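You operate a simulated robot arm through the tools that you are given. There is no shell and no other tool. Be economical: measure what you need, move in short steps, check, and stop when the job is done.

You are at the controls of a simulated two-armed robot. One attempt, no reset.

## Task
Take the brown bag on the top of the shut front drum and put it away on the long bench top. Close the clips drawer. Open the right bench drawer, take the grey cloth and leave it in the inside of the right bench drawer and shut the drawer again. Put one of the pebbles from the long bench top on top of the brown wooden block there. Fetch the white brush and set it on the shelf under the cleaning table. Shut the table drawer. Take the steel measure on the drum bench top and put it away on the front of the table. Do these in any order. Set down upright: brown bag.
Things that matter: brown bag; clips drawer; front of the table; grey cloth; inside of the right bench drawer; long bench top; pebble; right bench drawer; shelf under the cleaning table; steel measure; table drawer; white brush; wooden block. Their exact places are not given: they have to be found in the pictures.

The check looks at the end state, three seconds after you hand in, the way a careful person would. Anything else that was tipped, shoved, dropped, spilled or broken makes it a failure. Flat cloth is picked up by pressing the open fingertips on it (5 to 10 N) and closing them slowly along it; thin cloth reads only 2 to 8 mm in the jaws.

## Robot
Two 7-joint arms with two-finger parallel grippers on one trunk, on a base that drives. Base frame: it is fixed to the floor where the robot stands at the start and does not move with it; the origin is under the middle of the robot, x ahead of it, y to its left, z up. Units: mm, degrees, N and s.
The left shoulder is at the start at [30, 119, 935], the right one opposite. With the tool pointing down near the work surface each hand reaches from about 260 to 680 mm from the robot's upright axis, wherever it stands, measured 20 degrees to its own side. Places, roughly: brown bag [500, 0, 750]; clips drawer [2900, -2300, 800]; front of the table [-1700, -5400, 800]; grey cloth (11x7x4 cm) [5100, -2300, 900]; inside of the right bench drawer [5200, -3600, 700]; long bench top [5200, -3300, 800]; pebble (3x3x3 cm) [5200, -2900, 900]; right bench drawer [5200, -3600, 700]; shelf under the cleaning table [-400, -5700, 400]; steel measure [-5000, -4000, 750]; table drawer [-400, -5500, 700]; white brush (17x6x9 cm) [-100, -5700, 800]; wooden block [5250, -3250, 750]. Payload 3.43 kg a hand.
The tool frame of a hand sits at the grasp point between the pads (the TCP): z along the fingers, y along the line on which they close. The tips reach 30 mm beyond it. Largest opening 94 mm; finger width 28, thickness 10; the body of the gripper, 50 by 96 mm, starts 55 mm behind the TCP.
Orientation is told as [roll, pitch, yaw] about the base's x, y, z axes, in that order, counted from this pose: with the fingers straight down and closing along the base's y, the tool's x points along the base's -x, its y along +y and its z along -z.

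## Interface
- The arms move only by the tool drive_tool. It takes "left_motion", "right_motion" or both (then of equal length, played together; a hand with none holds still); each is a list of rows, each a list of 6 numbers: the shift along the base's x, y, z in mm, then the turn, a rotation vector about the base's x, y, z in degrees. In form: [[dx, dy, dz, ax, ay, az], ...]. A call has 1 to 12 rows; each row shifts and turns the commanded pose from where the row before left it. "left_jaw" and "right_jaw" are, for a hand that has rows, the finger opening in mm, from 0 to 94, set as the call begins (left out, the last holds). A row lasts 0.2 s, in which the tool goes at most 50 mm and 8.6 degrees; a call with a longer step from one row to the next is refused whole, and so is a gripper value outside its range. A pose out of reach is approached as far as the arm can. The call stops where the force on the tool passes 40 N (or 10 N more than at its start, if that is more) or the arm is blocked; 0.2 s more then pass. The fingers move at their own pace (about 72 mm/s each) and stop on an object; they squeeze with about 44 N. The grip force told is the motor's: it shows also when the fingers shut on nothing. Time passes only in rows, and 0.2 s behind the last, so rows that do not move let the fingers close. The reply holds the time, the measured pose of the TCP, the force on the tool along the base axes, the opening and the grip force, in the units named above and with some noise, with the torque about the TCP (base axes, N m) and any sound that the robot's microphone picked up, and new pictures: "show" is both (left out), scene, wrist or none (wrist: the cameras of the hands that moved).
- Cameras (640 x 400 px; columns grow to the right, rows downward): "scene" is now at [22.2, -4.2, 1623.7]; the picture's right is [0.03, -1.00, 0.00], its down [-0.86, -0.03, -0.51] and it looks along [0.51, 0.02, -0.86] (base axes); focal length 294 px, centre (320, 200). "left" rides on the left gripper at [76, -14, -103] in its tool frame; the picture's right is [0.18, 0.98, 0.00], its down [-0.75, 0.14, -0.64] and it looks along [-0.63, 0.12, 0.77] (tool axes); focal length 243 px, centre (320, 200). "right" rides on the right gripper at [76, 14, -102] in its tool frame; the picture's right is [-0.18, 0.98, 0.00], its down [-0.75, -0.14, -0.64] and it looks along [-0.63, -0.12, 0.77] (tool axes); focal length 243 px, centre (320, 200).
- raise_lower(by): slides the trunk up (or, below 0, down) by that many mm; the arms and the scene camera ride with it, the base frame stays. It gives what a move gives, with no picture.
- drive_base(legs): drives the robot by 1 to 6 legs, each [ahead, turn to the left] in mm and degrees, along the robot's own axes; the way and the turn of a leg run together, so that a leg with both is an arc; at most 1500 mm and 180 degrees a leg. The arms and the cameras ride along, it lands a little off, and it stops where it bumps. It gives what a move gives, and a new picture of the scene camera.
- aim_head(pan, tilt): turns the head with the scene camera to pan (to the left, within 143 degrees either way) and tilt (down, from -29 to 69), counted from straight ahead of the robot. It gives what a move gives, and a new picture of the scene camera.
- locate(camera, pixels): for up to 12 pixels [column, row] of the newest picture of that camera ("zoom" is the newest enlarged one), the place [x, y, z] in the base frame of the surface seen there, good to about 2 mm, but the place of the scene camera against the robot may be out by one fixed shift of up to 25 mm in any direction. The clock stands still meanwhile.
- close_up(camera, box): a new picture of the part [left, top, right, bottom] of that camera's present view, enlarged. The clock stands still meanwhile.
- finish_job(): hands the job in; it is judged then, once.

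Go step by step. Measure first, check grasps and placings, and put right what went wrong. The budget is 138 turns and 260 pictures, counting those below and the enlarged ones. Unless the task says otherwise, let go and move clear before handing in.

The tools are called after "Call:" by a JSON object that holds its "fn" and its "kwargs". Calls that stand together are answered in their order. drive_tool: Moves the arms, as the interface text tells. Its arguments: {"type":"object","properties":{"left_motion":{"type":"array","items":{"type":"array","items":{"type":"number"}}},"left_jaw":{"type":"number"},"right_motion":{"type":"array","items":{"type":"array","items":{"type":"number"}}},"right_jaw":{"type":"number"},"show":{"type":"string","enum":["both","scene","wrist","none"]}},"required":[]} The other tools are called the same way: raise_lower (by) slides the trunk up or down; drive_base (legs) drives the base; aim_head (pan, tilt) turns the head that bears the scene camera; locate (camera, pixels) gives the place of the surface under pixels of a picture; close_up (camera, box) takes an enlarged picture of a part of a camera's view; finish_job () hands the job in.

At the start:

```text
time: 0.0
left_tcp_pos: [482.1, 312.7, 959.0]
left_ee_rot: [0.0, 0.0, 0.1]
left_force: [-0.7, -0.1, 0.5]
left_torque: [-0.03, 0.0, -0.01]
left_finger_gap: 94.0
left_grip_force: 0.1
right_tcp_pos: [346.8, -109.2, 1013.0]
right_ee_rot: [0.0, 0.0, -0.1]
right_force: [0.0, -0.6, 0.1]
right_torque: [-0.02, 0.0, -0.01]
right_finger_gap: 94.1
right_grip_force: 0.0
trunk travel left (down, up): [-200.0, 210.0]
robot x, y, heading: [2.2, 3.9, 0.1]
head pan, tilt: [1.9, 59.5]
```

scene: 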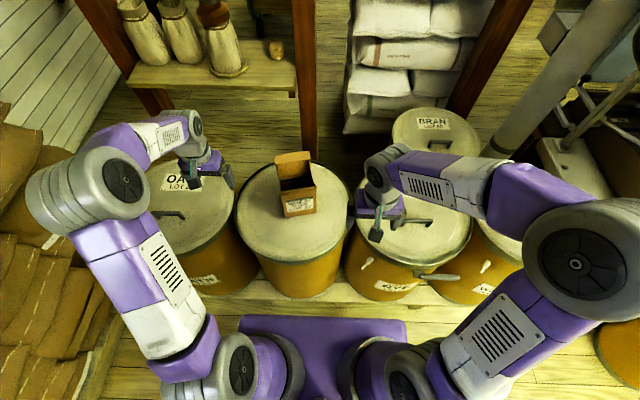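
right: 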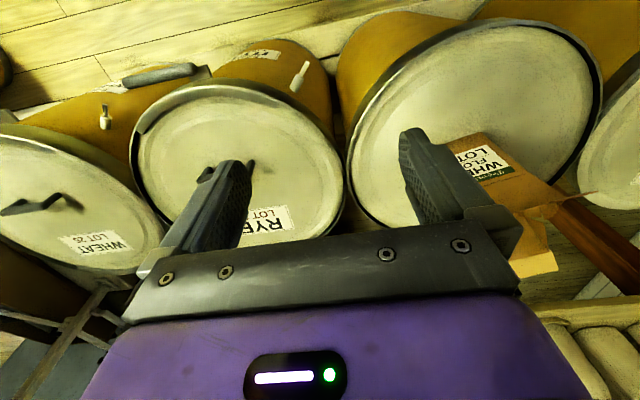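
left: 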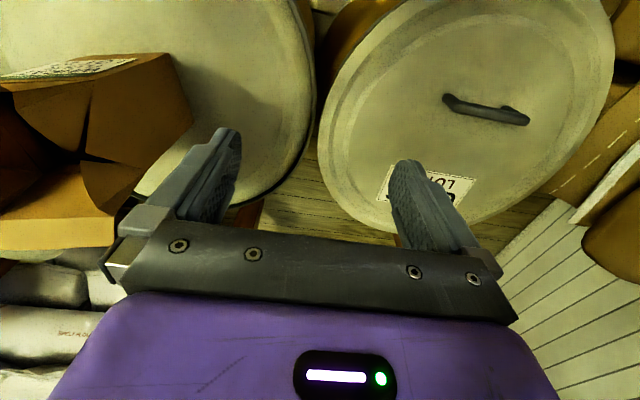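

The brown bag stands on the front drum at about (296,185) in the scene picture. I'll enlarge it and measure it.

Call:
{"fn": "close_up", "kwargs": {"camera": "scene", "box": [230, 130, 370, 230]}}

Call:
{"fn": "locate", "kwargs": {"camera": "scene", "pixels": [[286, 216], [315, 212], [283, 196], [315, 188], [276, 157], [309, 152], [278, 178], [308, 172], [260, 215], [335, 215], [293, 180], [300, 205]]}}

```text
4.00 times, centred on (300, 180) of scene
```

zoom: 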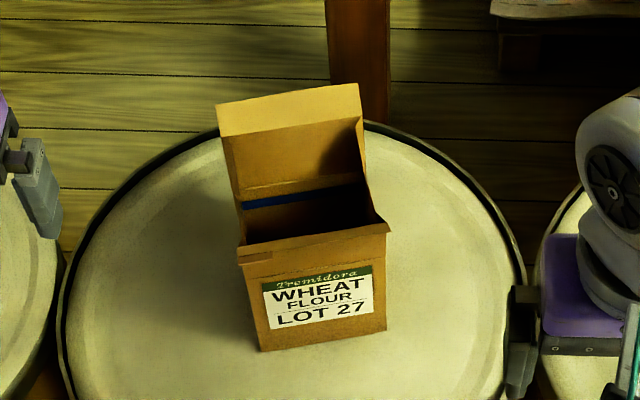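

```text
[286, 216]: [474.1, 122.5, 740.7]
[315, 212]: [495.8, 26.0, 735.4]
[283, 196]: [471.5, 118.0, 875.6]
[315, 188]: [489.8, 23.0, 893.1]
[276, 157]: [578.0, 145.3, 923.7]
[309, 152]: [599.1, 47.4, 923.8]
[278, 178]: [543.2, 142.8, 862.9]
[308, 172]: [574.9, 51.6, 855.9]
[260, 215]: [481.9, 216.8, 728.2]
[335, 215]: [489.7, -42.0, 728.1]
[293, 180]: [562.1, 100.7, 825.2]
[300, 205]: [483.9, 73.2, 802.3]
```

The bag is about 98 mm wide and 75–85 mm deep, turned about 12°. I'll turn the left hand so it closes along the bag's depth, and look with the wrist camera.

Call:
{"fn": "drive_tool", "kwargs": {"left_motion": [[4, -5, 8, 0, 0, -7.8], [4, -5, 8, 0, 0, -7.8], [4, -5, 8, 0, 0, -7.8], [4, -5, 8, 0, 0, -7.8], [4, -5, 8, 0, 0, -7.8], [4, -5, 8, 0, 0, -7.8], [4, -5, 8, 0, 0, -7.8], [4, -5, 8, 0, 0, -7.8], [4, -5, 8, 0, 0, -7.8], [4, -5, 8, 0, 0, -7.8]], "left_jaw": 94}}

```text
time: 2.2
left_tcp_pos: [520.8, 263.4, 1041.7]
left_ee_rot: [0.0, -0.1, -78.1]
left_force: [0.4, 0.7, 0.3]
left_torque: [0.03, 0.0, 0.01]
left_finger_gap: 93.9
left_grip_force: 0.1
right_tcp_pos: [347.4, -109.3, 1013.2]
right_ee_rot: [0.1, 0.0, 0.0]
right_force: [-0.6, 0.5, 1.4]
right_torque: [0.01, 0.01, 0.0]
right_finger_gap: 94.0
right_grip_force: 0.0
trunk travel left (down, up): [-200.0, 210.0]
robot x, y, heading: [-2.9, -3.4, 0.2]
head pan, tilt: [1.9, 59.5]
```

scene: 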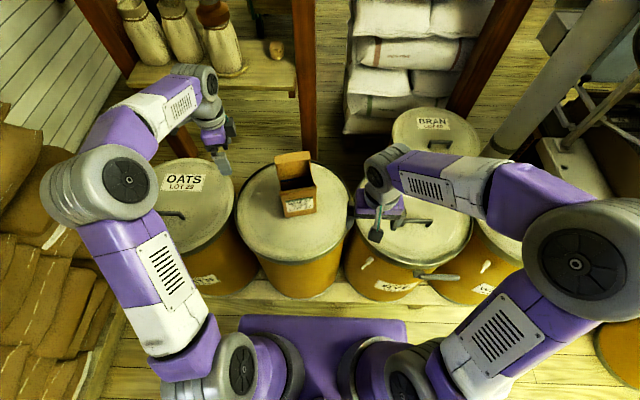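
left: 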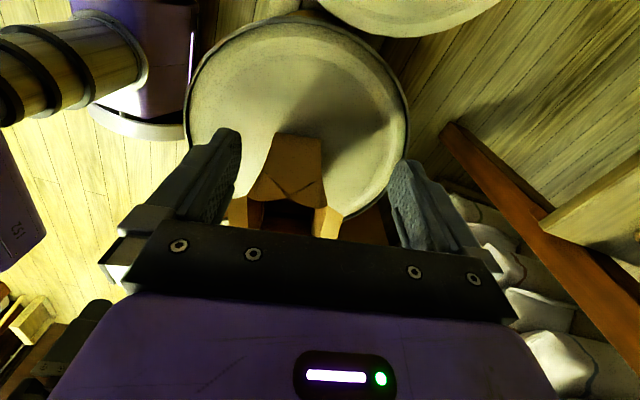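

The wrist view is inverted (world up is down in the picture); the bag's left side is at (290,170). I'll measure it there.

Call:
{"fn": "locate", "kwargs": {"camera": "left", "pixels": [[275, 137], [319, 140], [252, 190], [325, 195], [240, 205], [328, 212], [322, 230], [290, 170], [236, 215], [340, 100]]}}

Call:
{"fn": "close_up", "kwargs": {"camera": "left", "box": [200, 110, 400, 240]}}

```text
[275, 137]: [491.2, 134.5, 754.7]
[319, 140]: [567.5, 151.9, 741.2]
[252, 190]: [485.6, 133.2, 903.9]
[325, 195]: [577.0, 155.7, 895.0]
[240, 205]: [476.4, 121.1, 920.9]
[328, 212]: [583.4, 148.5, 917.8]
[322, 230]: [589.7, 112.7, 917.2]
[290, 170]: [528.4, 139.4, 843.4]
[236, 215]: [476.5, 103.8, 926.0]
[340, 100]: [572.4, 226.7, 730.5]
```

```text
3.08 times, centred on (300, 175) of left
```

zoom: 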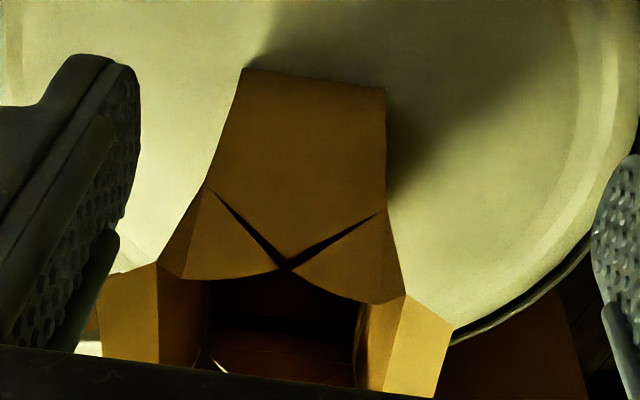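

The bag's base is about 78 mm deep, flaring to 110 mm at the top, so I'll grip low from the right side with the right hand's fingers level. First step is to turn the right hand.

Call:
{"fn": "drive_tool", "kwargs": {"right_motion": [[18, -5, 0, 0, 0, -7.8], [18, -5, 0, 0, 0, -7.8], [18, -5, 0, 0, 0, -7.8], [18, -5, 0, 0, 0, -7.8], [18, -5, 0, 0, 0, -7.8], [18, -5, 0, 0, 0, -7.8], [18, -5, 0, 0, 0, -7.8], [18, -5, 0, 0, 0, -7.8], [18, -5, 0, 0, 0, -7.8], [18, -5, 0, 0, 0, -7.8]], "show": "none"}}

Call:
{"fn": "drive_tool", "kwargs": {"right_motion": [[4, 3, -8, 8.0, 1.7, 0], [4, 3, -8, 8.0, 1.7, 0], [4, 3, -8, 8.0, 1.7, 0], [4, 3, -8, 8.0, 1.7, 0], [4, 3, -8, 8.0, 1.7, 0], [4, 3, -8, 8.0, 1.7, 0], [4, 3, -8, 8.0, 1.7, 0], [4, 3, -8, 8.0, 1.7, 0], [4, 3, -8, 8.0, 1.7, 0], [4, 3, -8, 8.0, 1.7, 0], [4, 3, -8, 8.0, 1.7, 0]]}}

Call:
{"fn": "locate", "kwargs": {"camera": "left", "pixels": [[301, 165], [256, 176], [321, 176], [264, 160], [320, 160]]}}

```text
time: 4.4
left_tcp_pos: [521.0, 263.8, 1040.1]
left_ee_rot: [0.0, 0.0, -78.0]
left_force: [-0.4, 0.3, 0.0]
left_torque: [0.01, -0.02, 0.01]
left_finger_gap: 94.1
left_grip_force: 0.0
right_tcp_pos: [526.9, -158.9, 1011.6]
right_ee_rot: [0.0, -0.1, -78.1]
right_force: [-0.7, 0.1, 0.5]
right_torque: [0.01, 0.02, -0.02]
right_finger_gap: 94.0
right_grip_force: 0.1
trunk travel left (down, up): [-200.0, 210.0]
robot x, y, heading: [-1.1, -2.8, 0.2]
head pan, tilt: [1.9, 59.5]
```

```text
time: 6.8
left_tcp_pos: [521.1, 264.8, 1040.5]
left_ee_rot: [0.0, 0.0, -78.0]
left_force: [-0.6, 0.3, 0.3]
left_torque: [-0.02, 0.0, -0.01]
left_finger_gap: 94.1
left_grip_force: 0.0
right_tcp_pos: [570.4, -126.3, 921.9]
right_ee_rot: [-161.0, 89.9, 121.0]
right_force: [0.0, -0.5, 0.1]
right_torque: [-0.01, -0.01, 0.05]
right_finger_gap: 94.1
right_grip_force: 0.0
trunk travel left (down, up): [-200.0, 210.0]
robot x, y, heading: [5.6, -2.9, -0.0]
head pan, tilt: [1.9, 59.5]
```

scene: 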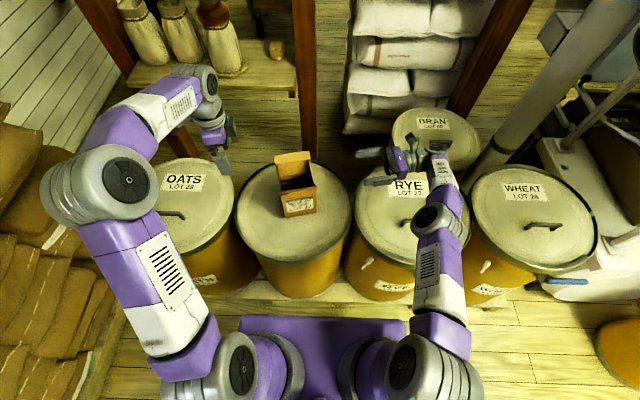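
right: 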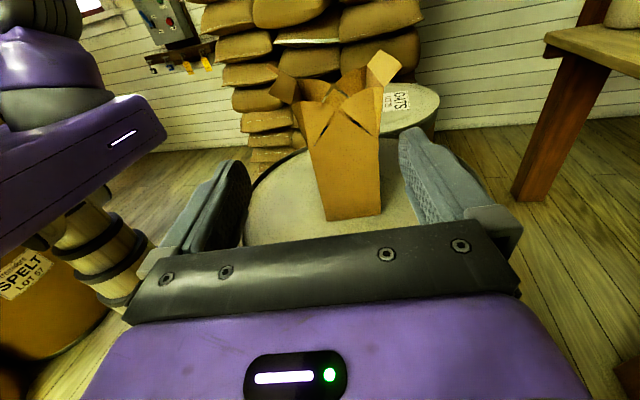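

```text
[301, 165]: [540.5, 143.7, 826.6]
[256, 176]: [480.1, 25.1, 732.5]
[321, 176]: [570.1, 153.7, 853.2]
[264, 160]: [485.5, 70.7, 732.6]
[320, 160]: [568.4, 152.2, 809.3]
```

The hand is level and sees the bag's right side, base corners near (327,218) and (380,213). I'll measure it here.

Call:
{"fn": "locate", "kwargs": {"camera": "right", "pixels": [[328, 219], [379, 213], [320, 180], [378, 175], [313, 152], [376, 142], [304, 135], [345, 190], [345, 160], [270, 215]]}}

Call:
{"fn": "close_up", "kwargs": {"camera": "right", "box": [220, 40, 460, 240]}}

```text
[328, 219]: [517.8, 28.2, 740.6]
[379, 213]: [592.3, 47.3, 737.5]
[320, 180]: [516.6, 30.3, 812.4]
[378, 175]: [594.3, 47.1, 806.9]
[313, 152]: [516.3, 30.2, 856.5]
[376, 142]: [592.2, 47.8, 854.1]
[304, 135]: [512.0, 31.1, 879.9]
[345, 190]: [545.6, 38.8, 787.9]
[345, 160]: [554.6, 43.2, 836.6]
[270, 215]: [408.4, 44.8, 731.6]
```

```text
2.00 times, centred on (340, 140) of right
```

zoom: 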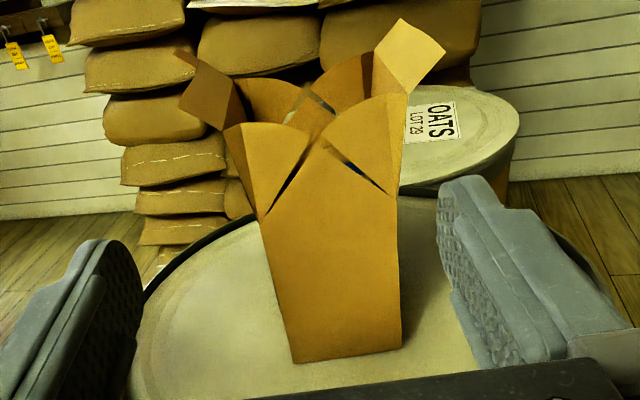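

The bag's side face is centred at (555,38) with centre (542,91), turned 14°. I'll lower and align, then advance halfway to check.

Call:
{"fn": "drive_tool", "kwargs": {"right_motion": [[9, 0, -36, 0, 0, 0.6], [9, 0, -36, 0, 0, 0.6], [8, 0, -35, 0, 0, 0.5], [-7.4, 29.6, 0, 0, 0, 0], [-7.4, 29.6, 0, 0, 0, 0], [-7.4, 29.6, 0, 0, 0, 0]], "show": "wrist"}}

```text
time: 8.2
left_tcp_pos: [520.4, 264.1, 1040.6]
left_ee_rot: [-0.1, 0.0, -78.0]
left_force: [0.6, 0.5, 1.2]
left_torque: [0.0, -0.04, 0.01]
left_finger_gap: 93.9
left_grip_force: 0.1
right_tcp_pos: [549.0, -48.7, 847.8]
right_ee_rot: [11.4, 90.0, -64.9]
right_force: [-0.3, 0.1, -0.3]
right_torque: [-0.03, 0.0, -0.02]
right_finger_gap: 94.0
right_grip_force: 0.1
right hand out of reach, approached as far as the arm can: row 1, 2, 3, 4, 5, 6
trunk travel left (down, up): [-200.0, 210.0]
robot x, y, heading: [-3.7, -1.0, -0.0]
head pan, tilt: [1.9, 59.5]
```

right: 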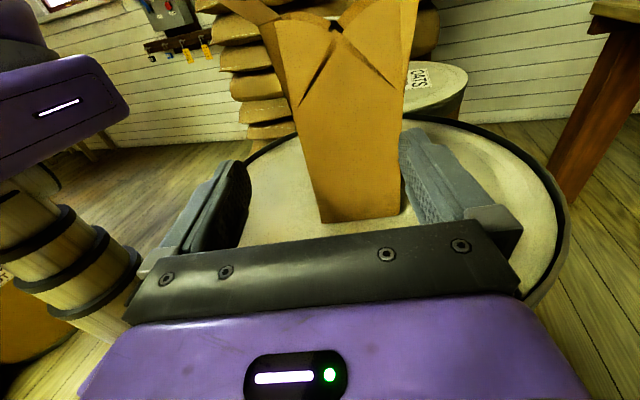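

The right hand reached its limit at (549,-49,848). I'll lower the trunk 40 mm to gain reach.

Call:
{"fn": "raise_lower", "kwargs": {"by": -40}}

Call:
{"fn": "drive_tool", "kwargs": {"right_motion": [[8, 0, 3, 0, 0, 0], [8, 0, 2, 0, 0, 0]], "show": "none"}}

```text
time: 9.0
left_tcp_pos: [521.0, 264.1, 1000.6]
left_ee_rot: [0.0, -0.1, -78.0]
left_force: [-0.1, 0.4, 0.6]
left_torque: [0.0, 0.01, 0.02]
left_finger_gap: 94.1
left_grip_force: 0.0
right_tcp_pos: [551.2, -49.7, 806.3]
right_ee_rot: [84.4, 90.0, 8.3]
right_force: [-1.2, -0.1, 0.5]
right_torque: [0.01, -0.02, 0.01]
right_finger_gap: 94.1
right_grip_force: 0.1
trunk travel left (down, up): [-160.0, 250.0]
robot x, y, heading: [-3.5, 1.5, -0.1]
head pan, tilt: [1.9, 59.5]
```

```text
time: 9.6
left_tcp_pos: [521.0, 264.1, 1000.5]
left_ee_rot: [0.0, 0.1, -78.0]
left_force: [0.1, 1.2, 0.0]
left_torque: [0.01, -0.02, 0.02]
left_finger_gap: 94.2
left_grip_force: 0.0
right_tcp_pos: [554.7, -49.9, 813.7]
right_ee_rot: [-58.3, 90.1, -134.5]
right_force: [0.3, -0.6, 0.6]
right_torque: [0.01, -0.05, -0.02]
right_finger_gap: 93.9
right_grip_force: 0.0
right hand out of reach, approached as far as the arm can: row 1, 2
trunk travel left (down, up): [-160.0, 250.0]
robot x, y, heading: [-1.9, 0.1, -0.3]
head pan, tilt: [1.9, 59.5]
```

Still short by about 20 mm in x. I'll measure the gap between the base's front and the drums to see if I can drive closer.

Call:
{"fn": "locate", "kwargs": {"camera": "scene", "pixels": [[260, 322], [320, 322], [390, 322], [320, 303], [270, 300], [300, 296], [320, 310], [250, 318]]}}

Call:
{"fn": "aim_head", "kwargs": {"pan": 0, "tilt": 69}}

```text
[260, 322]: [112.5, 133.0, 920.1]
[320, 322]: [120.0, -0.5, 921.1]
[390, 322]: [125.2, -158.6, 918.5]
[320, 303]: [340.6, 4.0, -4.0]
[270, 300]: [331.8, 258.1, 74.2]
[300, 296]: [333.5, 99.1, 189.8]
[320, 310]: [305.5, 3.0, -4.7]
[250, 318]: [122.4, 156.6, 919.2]
```

```text
time: 10.3
left_tcp_pos: [521.1, 264.8, 1000.8]
left_ee_rot: [0.0, 0.0, -78.0]
left_force: [-0.5, 0.1, 0.3]
left_torque: [-0.02, 0.02, 0.01]
left_finger_gap: 94.1
left_grip_force: 0.0
right_tcp_pos: [554.3, -51.2, 813.9]
right_ee_rot: [50.1, 89.9, -26.1]
right_force: [0.1, -0.4, 0.1]
right_torque: [0.04, -0.04, 0.01]
right_finger_gap: 94.1
right_grip_force: 0.2
trunk travel left (down, up): [-160.0, 250.0]
robot x, y, heading: [-0.2, -0.1, -0.0]
head pan, tilt: [0.0, 68.8]
```

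scene: 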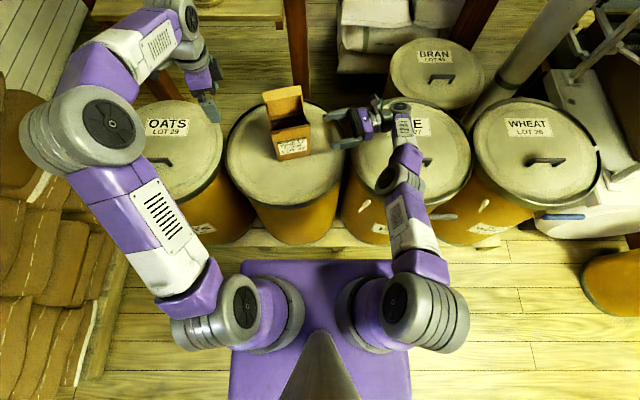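

The floor shows clear at x≥256 and the pallet starts at x≈330, so 40 mm ahead is safe.

Call:
{"fn": "drive_base", "kwargs": {"legs": [[40, 0]]}}

Call:
{"fn": "drive_tool", "kwargs": {"right_motion": [[0, 0, 0, 0, 0, 0]], "show": "wrist"}}

```text
time: 11.2
left_tcp_pos: [562.5, 265.5, 999.9]
left_ee_rot: [-0.1, 0.1, -77.9]
left_force: [0.2, -0.7, 0.6]
left_torque: [0.01, 0.0, 0.01]
left_finger_gap: 94.0
left_grip_force: 0.1
right_tcp_pos: [595.3, -49.5, 812.9]
right_ee_rot: [-100.5, 89.9, -176.7]
right_force: [0.7, -0.3, -0.6]
right_torque: [0.02, 0.01, 0.02]
right_finger_gap: 94.0
right_grip_force: 0.0
trunk travel left (down, up): [-160.0, 250.0]
robot x, y, heading: [38.4, -0.3, -0.1]
head pan, tilt: [0.0, 68.8]
```

scene: 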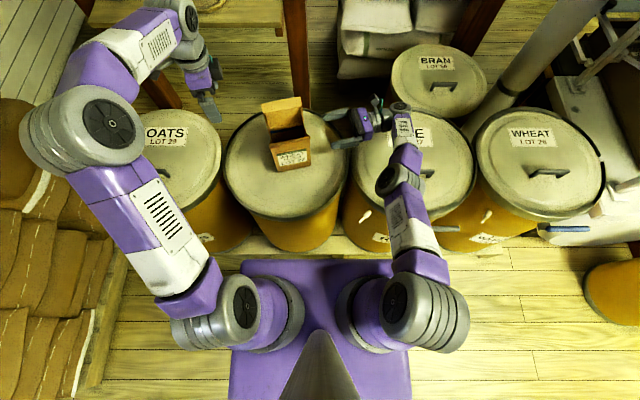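

```text
time: 11.6
left_tcp_pos: [560.7, 264.4, 1000.6]
left_ee_rot: [0.0, 0.0, -77.9]
left_force: [0.0, 0.2, -0.4]
left_torque: [0.03, -0.03, 0.02]
left_finger_gap: 94.0
left_grip_force: 0.1
right_tcp_pos: [594.6, -49.9, 814.0]
right_ee_rot: [-99.5, 90.0, -175.7]
right_force: [-0.2, -0.7, -0.4]
right_torque: [0.01, 0.01, 0.01]
right_finger_gap: 93.7
right_grip_force: 0.1
trunk travel left (down, up): [-160.0, 250.0]
robot x, y, heading: [42.0, 1.8, 0.2]
head pan, tilt: [0.0, 68.8]
```

right: 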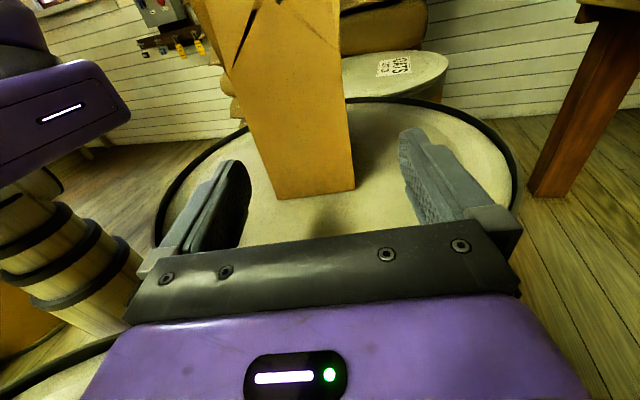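

The hand's axis is 13.8°, right. It needs 18 mm less x to line up; I'll do that and advance 60 mm, then check.

Call:
{"fn": "drive_tool", "kwargs": {"right_motion": [[-18, 0, 0, 0, 0, 0], [-7.2, 29, 0, 0, 0, 0], [-7.2, 29, 0, 0, 0, 0]], "show": "wrist"}}

```text
time: 12.4
left_tcp_pos: [560.5, 263.4, 1000.0]
left_ee_rot: [-0.1, 0.0, -77.9]
left_force: [-0.2, -1.4, -0.1]
left_torque: [0.01, 0.0, 0.01]
left_finger_gap: 94.0
left_grip_force: 0.1
right_tcp_pos: [591.3, 4.8, 798.9]
right_ee_rot: [-137.7, 90.0, 146.2]
right_force: [-1.2, 0.9, -0.4]
right_torque: [0.01, -0.01, 0.01]
right_finger_gap: 93.9
right_grip_force: 0.0
right hand out of reach, approached as far as the arm can: row 1, 2, 3
trunk travel left (down, up): [-160.0, 250.0]
robot x, y, heading: [43.4, 1.1, 0.2]
head pan, tilt: [0.0, 68.8]
```

right: 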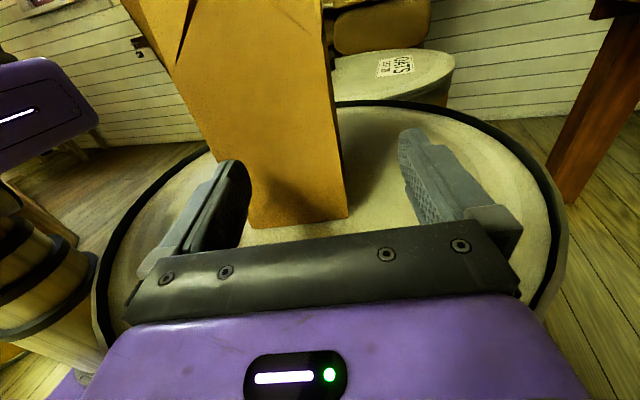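

The command was running ahead of the hand; it stands at (591,5), too far forward in x. I'll back out to (576,-45,808) and check before advancing.

Call:
{"fn": "drive_tool", "kwargs": {"right_motion": [[0, -33, 14, 0, 0, 0], [0, -33, 14, 0, 0, 0], [-22, 0, 0, 0, 0, 0], [0, 0, 0, 0, 0, 0]], "show": "wrist"}}

```text
time: 13.4
left_tcp_pos: [559.4, 265.2, 1001.2]
left_ee_rot: [-0.1, 0.1, -78.0]
left_force: [0.4, 0.5, -0.9]
left_torque: [0.05, 0.02, 0.0]
left_finger_gap: 94.0
left_grip_force: 0.0
right_tcp_pos: [595.5, -63.0, 824.3]
right_ee_rot: [-179.0, 89.9, 104.9]
right_force: [-0.4, 0.3, 0.2]
right_torque: [0.0, -0.02, -0.01]
right_finger_gap: 93.9
right_grip_force: 0.0
right hand out of reach, approached as far as the arm can: row 2, 3
trunk travel left (down, up): [-160.0, 250.0]
robot x, y, heading: [39.6, -1.7, 0.2]
head pan, tilt: [0.0, 68.8]
```

right: 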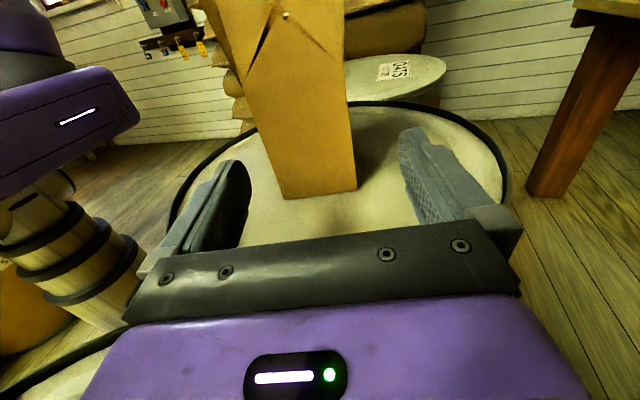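

It now tracks: (595,-63,824). I'll shift to the line (580) and advance to y≈-5, just short of the bag.

Call:
{"fn": "drive_tool", "kwargs": {"right_motion": [[-15, 0, -6, 0, 0, 0], [-7.2, 29, -2, 0, 0, 0], [-7.2, 29, -2, 0, 0, 0], [0, 0, 0, 0, 0, 0]], "show": "wrist"}}

```text
time: 14.4
left_tcp_pos: [560.9, 264.3, 1001.3]
left_ee_rot: [0.0, 0.0, -78.0]
left_force: [-0.2, -0.2, -0.3]
left_torque: [0.0, 0.0, -0.02]
left_finger_gap: 93.9
left_grip_force: 0.2
right_tcp_pos: [591.6, -8.6, 803.1]
right_ee_rot: [167.4, 89.9, 91.3]
right_force: [-0.4, -0.2, -0.4]
right_torque: [0.02, -0.02, 0.05]
right_finger_gap: 94.1
right_grip_force: 0.1
right hand out of reach, approached as far as the arm can: row 1, 2, 3
trunk travel left (down, up): [-160.0, 250.0]
robot x, y, heading: [39.7, 2.5, -0.3]
head pan, tilt: [0.0, 68.8]
```

right: 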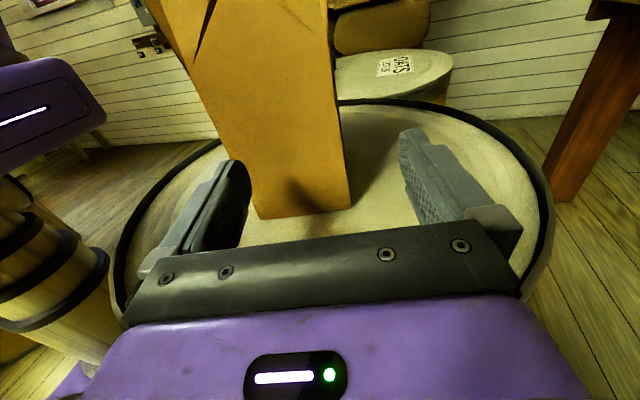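

The right wrist is at a joint limit for this direction; mirrored, the left arm points forward and fits better. I'll withdraw the right hand and unwind the left to yaw +104.

Call:
{"fn": "drive_tool", "kwargs": {"right_motion": [[7, -29, 0, 0, 0, 0], [7, -29, 2, 0, 0, 0], [7, -29, 2, 0, 0, 0], [7, -29, 5, 0, 0, 0], [0, -20, 25, 0, 0, 0], [0, -10, 25, -8, -2, 0], [0, -5, 25, -8, -2, 0], [0, 0, 25, -8, -2, 0], [0, 0, 25, -8, -2, 0], [0, 0, 25, -8, -2, 0], [0, 0, 20, -8, -2, 0], [0, 0, 10, -8, -2, 0]], "left_motion": [[-5, 3, 0, 0, 0, 8.3], [-5, 3, 0, 0, 0, 8.3], [-5, 3, 0, 0, 0, 8.3], [-5, 3, 0, 0, 0, 8.3], [-5, 3, 0, 0, 0, 8.3], [-5, 3, 0, 0, 0, 8.3], [-5, 3, 0, 0, 0, 8.3], [-5, 3, 0, 0, 0, 8.3], [-5, 3, 0, 0, 0, 8.3], [-5, 3, 0, 0, 0, 8.3], [-5, 3, 0, 0, 0, 8.3], [-5, 3, 0, 0, 0, 8.3]], "show": "none"}}

Call:
{"fn": "drive_tool", "kwargs": {"left_motion": [[0, 0, 0, 0, 0, 8.3], [0, 0, 0, 0, 0, 8.3], [0, 0, 0, 0, 0, 8.3], [0, 0, 0, 0, 0, 8.3], [0, 0, 0, 0, 0, 8.3], [0, 0, 0, 0, 0, 8.3], [0, 0, 0, 0, 0, 8.3], [0, 0, 0, 0, 0, 8.3], [0, 0, 0, 0, 0, 8.3], [0, 0, 0, 0, 0, 7.7]], "show": "scene"}}

```text
time: 17.0
left_tcp_pos: [500.6, 301.7, 1000.3]
left_ee_rot: [0.0, 0.0, 21.8]
left_force: [-0.4, 0.4, -0.2]
left_torque: [-0.02, -0.03, -0.01]
left_finger_gap: 94.1
left_grip_force: 0.1
right_tcp_pos: [580.6, -156.8, 1000.3]
right_ee_rot: [0.2, 32.1, -76.0]
right_force: [0.8, -0.2, -0.2]
right_torque: [-0.02, 0.02, 0.03]
right_finger_gap: 94.0
right_grip_force: 0.1
right hand out of reach, approached as far as the arm can: row 1, 2, 3, 4
trunk travel left (down, up): [-160.0, 250.0]
robot x, y, heading: [36.9, -0.3, -0.0]
head pan, tilt: [0.0, 68.8]
```

```text
time: 19.2
left_tcp_pos: [501.6, 300.4, 1000.9]
left_ee_rot: [0.0, 0.1, 104.2]
left_force: [-0.1, -0.1, -0.1]
left_torque: [0.02, 0.0, 0.0]
left_finger_gap: 93.7
left_grip_force: 0.0
right_tcp_pos: [579.9, -157.1, 998.8]
right_ee_rot: [0.2, 32.3, -76.0]
right_force: [0.6, 0.0, -0.3]
right_torque: [-0.02, 0.0, 0.0]
right_finger_gap: 94.2
right_grip_force: 0.0
trunk travel left (down, up): [-160.0, 250.0]
robot x, y, heading: [39.3, 0.6, 0.1]
head pan, tilt: [0.0, 68.8]
```

scene: 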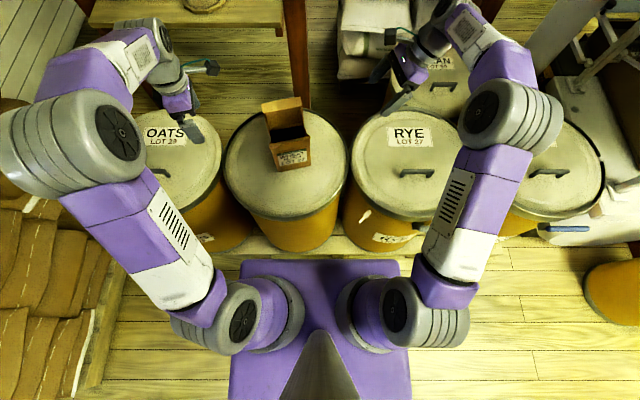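

Left hand is at yaw 104 with fingers down. Now I tilt it level, pointing at the bag's left side.

Call:
{"fn": "drive_tool", "kwargs": {"left_motion": [[0, -3, -9, -7.95, -1.97, 0], [0, -3, -9, -7.95, -1.97, 0], [0, -3, -9, -7.95, -1.97, 0], [0, -3, -9, -7.95, -1.97, 0], [0, -3, -9, -7.95, -1.97, 0], [0, -3, -9, -7.95, -1.97, 0], [0, -3, -9, -7.95, -1.97, 0], [0, -3, -9, -7.95, -1.97, 0], [0, -3, -9, -7.95, -1.97, 0], [0, -3, -9, -7.95, -1.97, 0], [0, 0, -9, -7.95, -1.97, 0]], "show": "both"}}

```text
time: 21.6
left_tcp_pos: [499.9, 270.0, 902.4]
left_ee_rot: [159.3, 89.7, -96.7]
left_force: [0.6, -0.1, -0.2]
left_torque: [0.02, 0.01, 0.02]
left_finger_gap: 94.0
left_grip_force: 0.0
right_tcp_pos: [582.5, -157.0, 998.8]
right_ee_rot: [0.2, 32.2, -76.0]
right_force: [-0.2, 0.5, 0.3]
right_torque: [-0.04, -0.01, 0.02]
right_finger_gap: 94.0
right_grip_force: 0.1
trunk travel left (down, up): [-160.0, 250.0]
robot x, y, heading: [37.7, -1.5, -0.1]
head pan, tilt: [0.0, 68.8]
```

scene: 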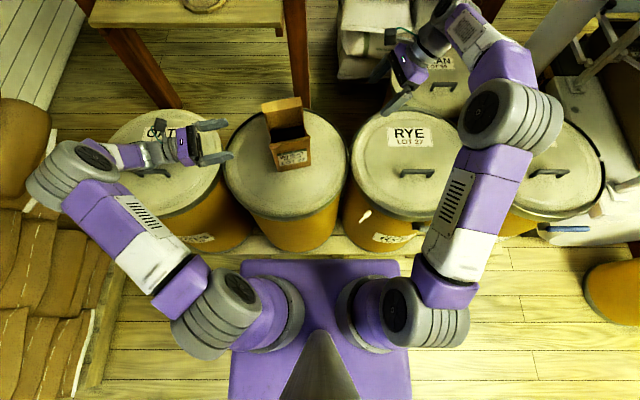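
left: 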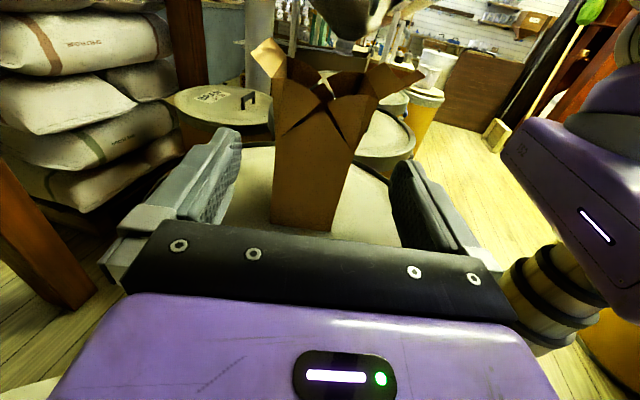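

Reachable and lined up. I'll lower to 815 and advance till the tips are just short of the bag.

Call:
{"fn": "drive_tool", "kwargs": {"left_motion": [[0, 0, -29, 0, 0, 0], [0, 0, -29, 0, 0, 0], [0, 0, -29, 0, 0, 0], [6, -25, 0, 0, 0, 0], [6, -25, 0, 0, 0, 0], [6, -25, 0, 0, 0, 0], [0, 0, 0, 0, 0, 0]], "show": "wrist"}}

Call:
{"fn": "locate", "kwargs": {"camera": "left", "pixels": [[262, 222], [340, 235], [265, 150], [345, 150], [300, 200], [300, 150]]}}

```text
time: 23.2
left_tcp_pos: [516.3, 195.8, 814.5]
left_ee_rot: [129.9, 89.9, -126.1]
left_force: [-0.6, 0.6, -0.4]
left_torque: [-0.02, -0.01, 0.05]
left_finger_gap: 94.1
left_grip_force: 0.0
right_tcp_pos: [581.4, -157.8, 999.2]
right_ee_rot: [0.2, 32.3, -75.9]
right_force: [-0.8, 0.2, 1.0]
right_torque: [0.03, 0.04, -0.04]
right_finger_gap: 94.0
right_grip_force: 0.1
trunk travel left (down, up): [-160.0, 250.0]
robot x, y, heading: [41.7, -2.7, -0.2]
head pan, tilt: [0.0, 68.8]
```

left: 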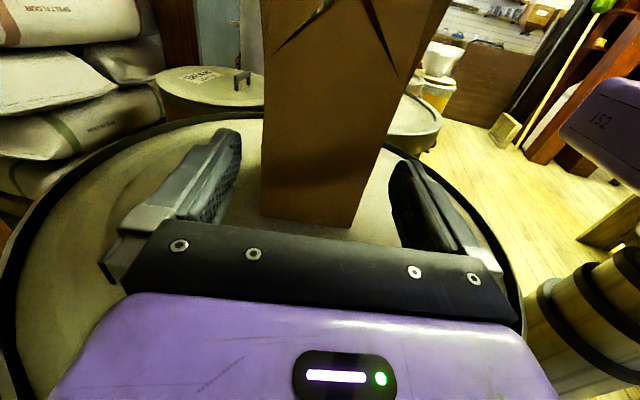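

```text
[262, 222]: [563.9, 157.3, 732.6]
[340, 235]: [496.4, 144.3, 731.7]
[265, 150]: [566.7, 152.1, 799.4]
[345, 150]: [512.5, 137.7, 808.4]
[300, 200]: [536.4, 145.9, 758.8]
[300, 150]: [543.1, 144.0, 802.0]
```

The face centre (529,143) lies exactly on the hand's line. Advancing 96 mm and closing.

Call:
{"fn": "drive_tool", "kwargs": {"left_motion": [[5.9, -24, 0, 0, 0, 0], [5.9, -24, 0, 0, 0, 0], [5.9, -24, 0, 0, 0, 0], [5.9, -24, 0, 0, 0, 0], [0, 0, 0, 0, 0, 0]], "show": "wrist"}}

Call:
{"fn": "drive_tool", "kwargs": {"left_motion": [[0, 0, 0, 0, 0, 0], [0, 0, 0, 0, 0, 0], [0, 0, 0, 0, 0, 0]], "left_jaw": 40, "show": "wrist"}}

```text
time: 24.4
left_tcp_pos: [541.9, 100.1, 813.2]
left_ee_rot: [129.5, 89.8, -126.6]
left_force: [0.2, -0.6, -0.1]
left_torque: [-0.01, -0.04, 0.0]
left_finger_gap: 93.9
left_grip_force: 0.1
right_tcp_pos: [582.6, -157.2, 999.3]
right_ee_rot: [0.2, 32.3, -76.0]
right_force: [0.5, -0.1, -0.1]
right_torque: [0.02, 0.01, -0.01]
right_finger_gap: 93.9
right_grip_force: 0.2
trunk travel left (down, up): [-160.0, 250.0]
robot x, y, heading: [38.5, 0.0, -0.0]
head pan, tilt: [0.0, 68.8]
```

left: 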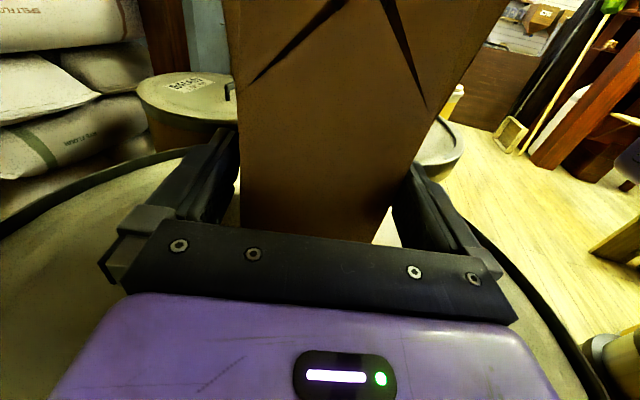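

```text
time: 25.2
left_tcp_pos: [543.5, 100.1, 814.7]
left_ee_rot: [128.1, 89.8, -128.0]
left_force: [0.2, -0.4, 0.0]
left_torque: [-0.02, 0.0, 0.01]
left_finger_gap: 92.0
left_grip_force: 44.2
right_tcp_pos: [581.8, -157.3, 999.6]
right_ee_rot: [0.2, 32.4, -76.0]
right_force: [0.4, -0.1, 0.4]
right_torque: [0.0, 0.0, 0.01]
right_finger_gap: 93.7
right_grip_force: 0.0
trunk travel left (down, up): [-160.0, 250.0]
robot x, y, heading: [43.1, -1.1, -0.3]
head pan, tilt: [0.0, 68.8]
```

left: 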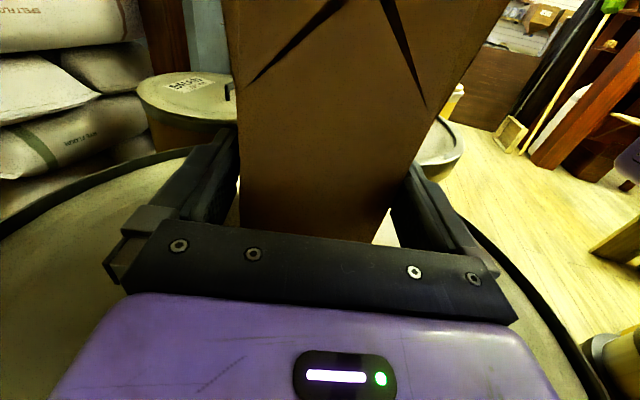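

The fingers hold the bag at 92 mm with 44 N. Lifting it.

Call:
{"fn": "drive_tool", "kwargs": {"left_motion": [[0, 0, 10, 0, 0, 0], [0, 0, 20, 0, 0, 0], [0, 0, 30, 0, 0, 0], [0, 0, 30, 0, 0, 0], [0, 0, 30, 0, 0, 0]], "left_jaw": 0}}

```text
time: 26.4
left_tcp_pos: [541.8, 101.3, 935.7]
left_ee_rot: [126.9, 89.8, -129.2]
left_force: [1.4, 0.8, -0.4]
left_torque: [0.02, 0.04, -0.01]
left_finger_gap: 91.8
left_grip_force: 44.1
right_tcp_pos: [580.3, -156.9, 1000.0]
right_ee_rot: [0.2, 32.3, -76.0]
right_force: [0.5, 0.7, -0.1]
right_torque: [0.03, 0.0, 0.01]
right_finger_gap: 94.3
right_grip_force: 0.1
trunk travel left (down, up): [-160.0, 250.0]
robot x, y, heading: [37.4, -2.7, -0.1]
head pan, tilt: [0.0, 68.8]
```

scene: 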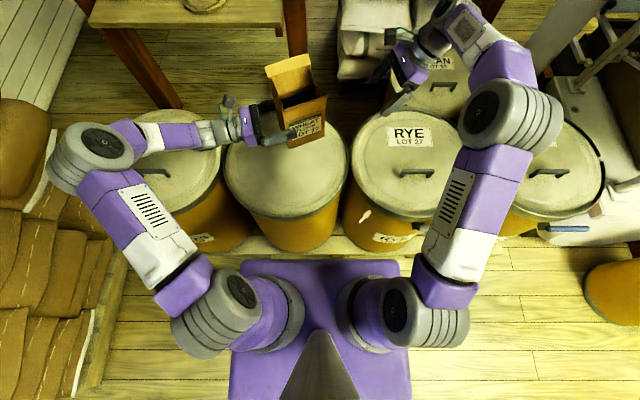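
left: 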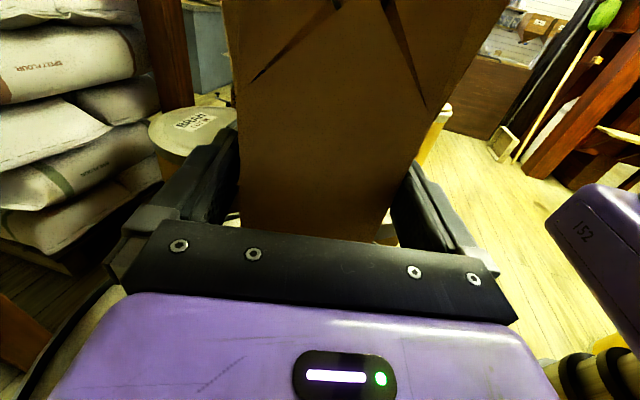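

The bag is held upright. I'll draw both hands in, back off from the drums and look around.

Call:
{"fn": "drive_tool", "kwargs": {"right_motion": [[-30, -5, 0, -8, -2, 0], [-30, -5, 0, -8, -2, 0], [-30, -5, 0, -8, -2, 0], [-30, -5, 0, -7, -1.7, 0], [-30, -5, 0, 0, 0, 0]], "left_motion": [[-15, 0, 4, 0, 0, 0], [-15, 0, 4, 0, 0, 0], [-15, 0, 4, 0, 0, 0], [-15, 0, 4, 0, 0, 0], [-15, 0, 4, 0, 0, 0]], "show": "none"}}

Call:
{"fn": "drive_base", "kwargs": {"legs": [[-400, 0]]}}

Call:
{"fn": "aim_head", "kwargs": {"pan": -30, "tilt": 20}}

Call:
{"fn": "aim_head", "kwargs": {"pan": -100, "tilt": 20}}

```text
time: 27.6
left_tcp_pos: [465.2, 100.2, 954.5]
left_ee_rot: [146.1, 89.9, -110.0]
left_force: [0.2, -0.6, 0.2]
left_torque: [0.02, 0.02, 0.0]
left_finger_gap: 91.5
left_grip_force: 44.3
right_tcp_pos: [430.6, -182.7, 999.9]
right_ee_rot: [0.2, 0.2, -76.1]
right_force: [-0.1, -0.3, -0.4]
right_torque: [-0.05, -0.03, 0.03]
right_finger_gap: 94.0
right_grip_force: 0.1
trunk travel left (down, up): [-160.0, 250.0]
robot x, y, heading: [37.3, -0.1, -0.0]
head pan, tilt: [0.0, 68.8]
```

```text
time: 30.1
left_tcp_pos: [62.3, 100.0, 953.6]
left_ee_rot: [137.1, 90.0, -118.9]
left_force: [-0.2, 0.3, -0.5]
left_torque: [0.0, 0.06, 0.01]
left_finger_gap: 90.9
left_grip_force: 44.6
right_tcp_pos: [29.3, -181.9, 1000.0]
right_ee_rot: [0.3, 0.4, -76.0]
right_force: [0.2, -0.9, -0.6]
right_torque: [-0.01, -0.03, 0.0]
right_finger_gap: 94.0
right_grip_force: 0.1
trunk travel left (down, up): [-160.0, 250.0]
robot x, y, heading: [-365.2, 4.6, -0.2]
head pan, tilt: [0.0, 68.8]
```

scene: 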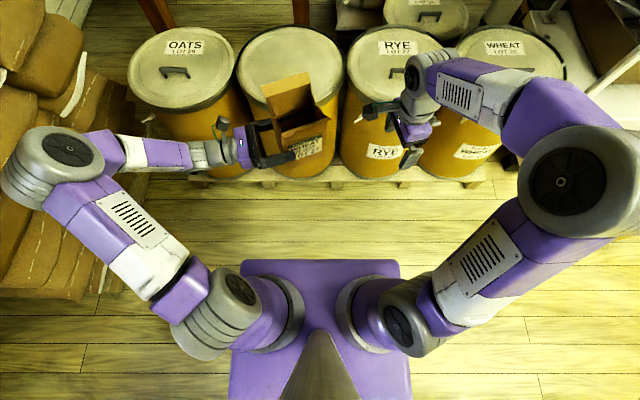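

```text
time: 31.3
left_tcp_pos: [62.6, 99.3, 953.5]
left_ee_rot: [126.5, 89.8, -129.6]
left_force: [0.5, -0.2, -0.3]
left_torque: [0.02, -0.02, 0.0]
left_finger_gap: 91.0
left_grip_force: 44.1
right_tcp_pos: [29.3, -183.0, 1000.5]
right_ee_rot: [0.2, 0.3, -76.0]
right_force: [-0.5, -0.4, 0.2]
right_torque: [-0.02, -0.01, 0.0]
right_finger_gap: 93.9
right_grip_force: 0.1
trunk travel left (down, up): [-160.0, 250.0]
robot x, y, heading: [-365.5, -0.6, 0.2]
head pan, tilt: [-30.0, 20.0]
```

scene: 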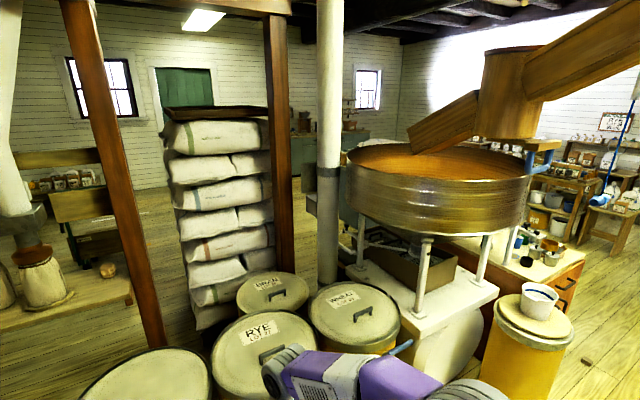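

```text
time: 32.7
left_tcp_pos: [62.4, 100.4, 953.9]
left_ee_rot: [126.2, 89.7, -130.0]
left_force: [0.2, -0.2, 0.3]
left_torque: [0.04, -0.01, 0.04]
left_finger_gap: 88.9
left_grip_force: 44.0
right_tcp_pos: [30.0, -182.4, 999.6]
right_ee_rot: [0.2, 0.5, -76.0]
right_force: [-0.2, -0.2, -0.1]
right_torque: [-0.01, -0.04, -0.06]
right_finger_gap: 94.1
right_grip_force: 0.1
trunk travel left (down, up): [-160.0, 250.0]
robot x, y, heading: [-362.8, -4.6, 0.1]
head pan, tilt: [-100.0, 20.0]
```

scene: 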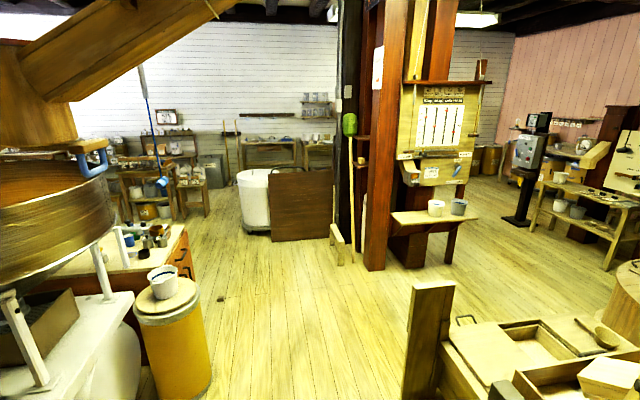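

The gap slowly shrinks (88.9), so I'll watch the bag. I'll measure landmarks in this view to plan the drive.

Call:
{"fn": "locate", "kwargs": {"camera": "scene", "pixels": [[175, 245], [185, 268], [170, 390], [275, 240], [340, 262], [375, 270], [450, 262], [190, 215], [590, 270], [270, 165], [405, 395], [250, 350]]}}

Call:
{"fn": "drive_tool", "kwargs": {"left_motion": [[0, 0, 0, 0, 0, 0]], "left_jaw": 85, "show": "wrist"}}

Call:
{"fn": "aim_head", "kwargs": {"pan": -60, "tilt": 15}}

```text
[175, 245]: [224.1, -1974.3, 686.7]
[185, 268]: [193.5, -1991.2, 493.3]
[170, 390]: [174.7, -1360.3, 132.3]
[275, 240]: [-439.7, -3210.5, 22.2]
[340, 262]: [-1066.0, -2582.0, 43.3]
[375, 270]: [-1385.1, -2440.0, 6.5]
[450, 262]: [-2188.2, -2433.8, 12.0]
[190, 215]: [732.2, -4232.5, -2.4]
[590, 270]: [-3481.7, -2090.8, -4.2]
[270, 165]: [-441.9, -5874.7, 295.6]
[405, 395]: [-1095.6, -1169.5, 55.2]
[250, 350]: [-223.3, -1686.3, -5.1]
```

```text
time: 33.1
left_tcp_pos: [63.6, 99.0, 954.3]
left_ee_rot: [126.6, 89.8, -129.4]
left_force: [0.8, 0.3, 0.4]
left_torque: [0.02, 0.02, 0.02]
left_finger_gap: 88.5
left_grip_force: 44.4
right_tcp_pos: [30.7, -181.2, 999.6]
right_ee_rot: [0.1, 0.2, -76.1]
right_force: [-0.4, -0.3, 0.6]
right_torque: [-0.04, -0.01, -0.02]
right_finger_gap: 94.1
right_grip_force: 0.1
trunk travel left (down, up): [-160.0, 250.0]
robot x, y, heading: [-363.9, -1.7, 0.3]
head pan, tilt: [-100.0, 20.0]
```

left: 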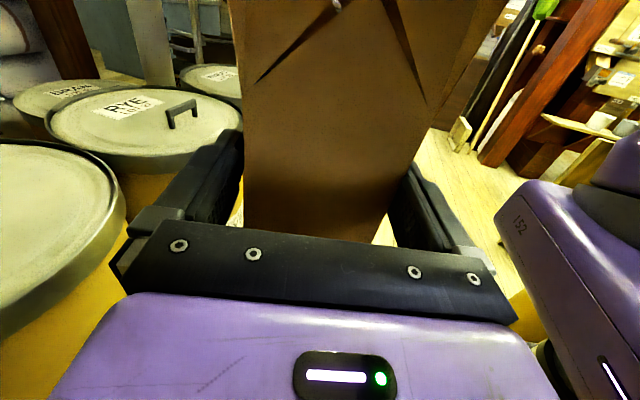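

```text
time: 34.2
left_tcp_pos: [62.9, 99.3, 955.3]
left_ee_rot: [126.7, 89.8, -129.3]
left_force: [0.8, 0.6, -1.3]
left_torque: [0.03, 0.0, -0.01]
left_finger_gap: 88.7
left_grip_force: 43.8
right_tcp_pos: [30.2, -181.4, 999.6]
right_ee_rot: [0.2, 0.3, -76.0]
right_force: [0.6, 0.6, 0.4]
right_torque: [-0.03, 0.0, 0.03]
right_finger_gap: 93.7
right_grip_force: 0.1
trunk travel left (down, up): [-160.0, 250.0]
robot x, y, heading: [-365.2, 1.7, 0.3]
head pan, tilt: [-60.0, 15.0]
```

scene: 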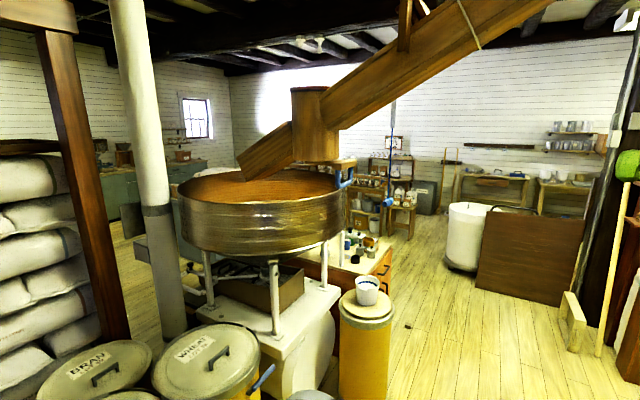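

I need to know how wide the elbows flare before driving; I'll look down and measure them.

Call:
{"fn": "aim_head", "kwargs": {"pan": 0, "tilt": 60}}

Call:
{"fn": "locate", "kwargs": {"camera": "scene", "pixels": [[70, 150], [20, 180], [50, 210], [130, 250], [575, 180], [630, 180], [600, 240], [540, 110], [300, 150], [295, 100], [320, 130]]}}

```text
time: 35.5
left_tcp_pos: [62.6, 99.2, 955.7]
left_ee_rot: [126.3, 89.7, -129.7]
left_force: [0.5, -0.4, -1.0]
left_torque: [0.05, 0.0, -0.01]
left_finger_gap: 88.3
left_grip_force: 44.0
right_tcp_pos: [29.7, -183.6, 1000.0]
right_ee_rot: [0.1, 0.2, -75.9]
right_force: [0.6, -0.9, -0.1]
right_torque: [-0.04, 0.02, 0.01]
right_finger_gap: 93.9
right_grip_force: 0.0
trunk travel left (down, up): [-160.0, 250.0]
robot x, y, heading: [-364.5, -2.1, 0.0]
head pan, tilt: [0.0, 60.0]
```

scene: 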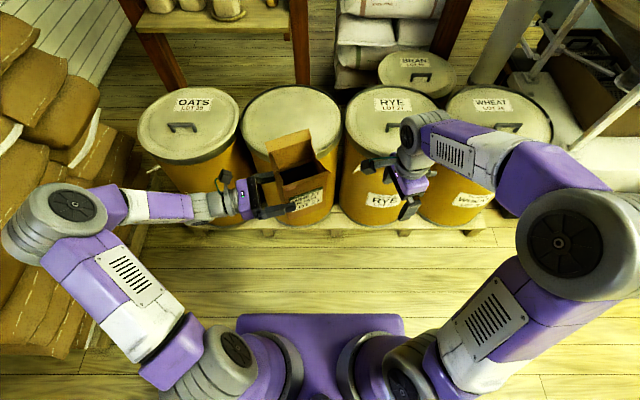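

```text
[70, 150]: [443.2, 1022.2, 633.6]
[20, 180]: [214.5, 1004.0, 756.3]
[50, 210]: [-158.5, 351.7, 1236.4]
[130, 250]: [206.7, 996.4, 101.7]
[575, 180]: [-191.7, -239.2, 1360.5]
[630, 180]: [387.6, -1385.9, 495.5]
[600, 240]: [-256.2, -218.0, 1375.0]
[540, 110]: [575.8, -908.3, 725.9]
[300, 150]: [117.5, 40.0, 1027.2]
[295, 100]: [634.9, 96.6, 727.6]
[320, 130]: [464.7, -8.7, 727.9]
```

The elbows are high (z>1200) and within ±400 mm, so driving is fine. I'll turn right and head to about (-550,-2200).

Call:
{"fn": "drive_base", "kwargs": {"legs": [[0, -95], [1500, 0], [650, 0]]}}

Call:
{"fn": "aim_head", "kwargs": {"pan": 70, "tilt": 20}}

```text
time: 50.2
left_tcp_pos: [-604.1, -2580.4, 953.7]
left_ee_rot: [120.2, 89.8, 125.0]
left_force: [-0.5, 0.3, -0.9]
left_torque: [0.02, -0.05, 0.0]
left_finger_gap: 87.4
left_grip_force: 44.0
right_tcp_pos: [-876.4, -2503.1, 1000.5]
right_ee_rot: [0.1, 0.3, -175.2]
right_force: [-0.7, -0.8, 0.6]
right_torque: [0.0, 0.0, 0.03]
right_finger_gap: 94.2
right_grip_force: 0.1
trunk travel left (down, up): [-160.0, 250.0]
robot x, y, heading: [-630.8, -2142.7, -99.0]
head pan, tilt: [0.0, 60.0]
```

scene: 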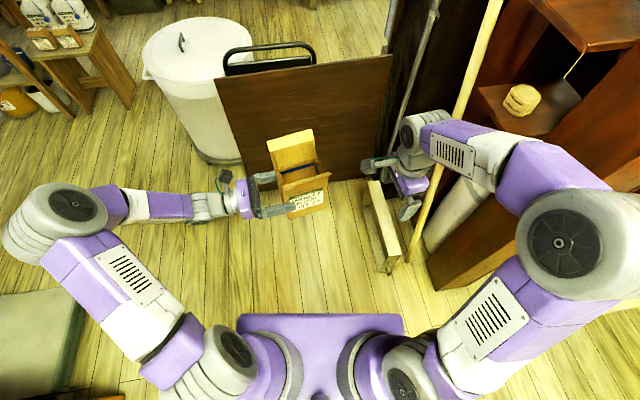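

```text
time: 51.6
left_tcp_pos: [-602.6, -2581.0, 954.0]
left_ee_rot: [125.6, 89.8, 130.2]
left_force: [0.4, 0.2, -0.4]
left_torque: [-0.01, -0.02, 0.0]
left_finger_gap: 87.0
left_grip_force: 43.8
right_tcp_pos: [-875.0, -2501.2, 999.8]
right_ee_rot: [0.3, 0.3, -175.2]
right_force: [-0.6, 0.5, -0.5]
right_torque: [0.0, 0.0, 0.01]
right_finger_gap: 93.9
right_grip_force: 0.0
trunk travel left (down, up): [-160.0, 250.0]
robot x, y, heading: [-635.8, -2144.8, -98.9]
head pan, tilt: [70.0, 20.0]
```

scene: 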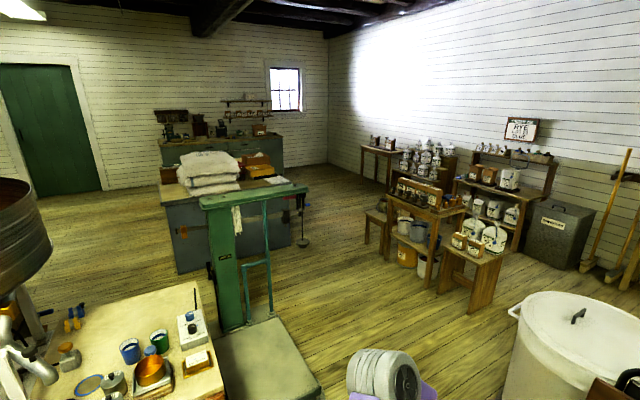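

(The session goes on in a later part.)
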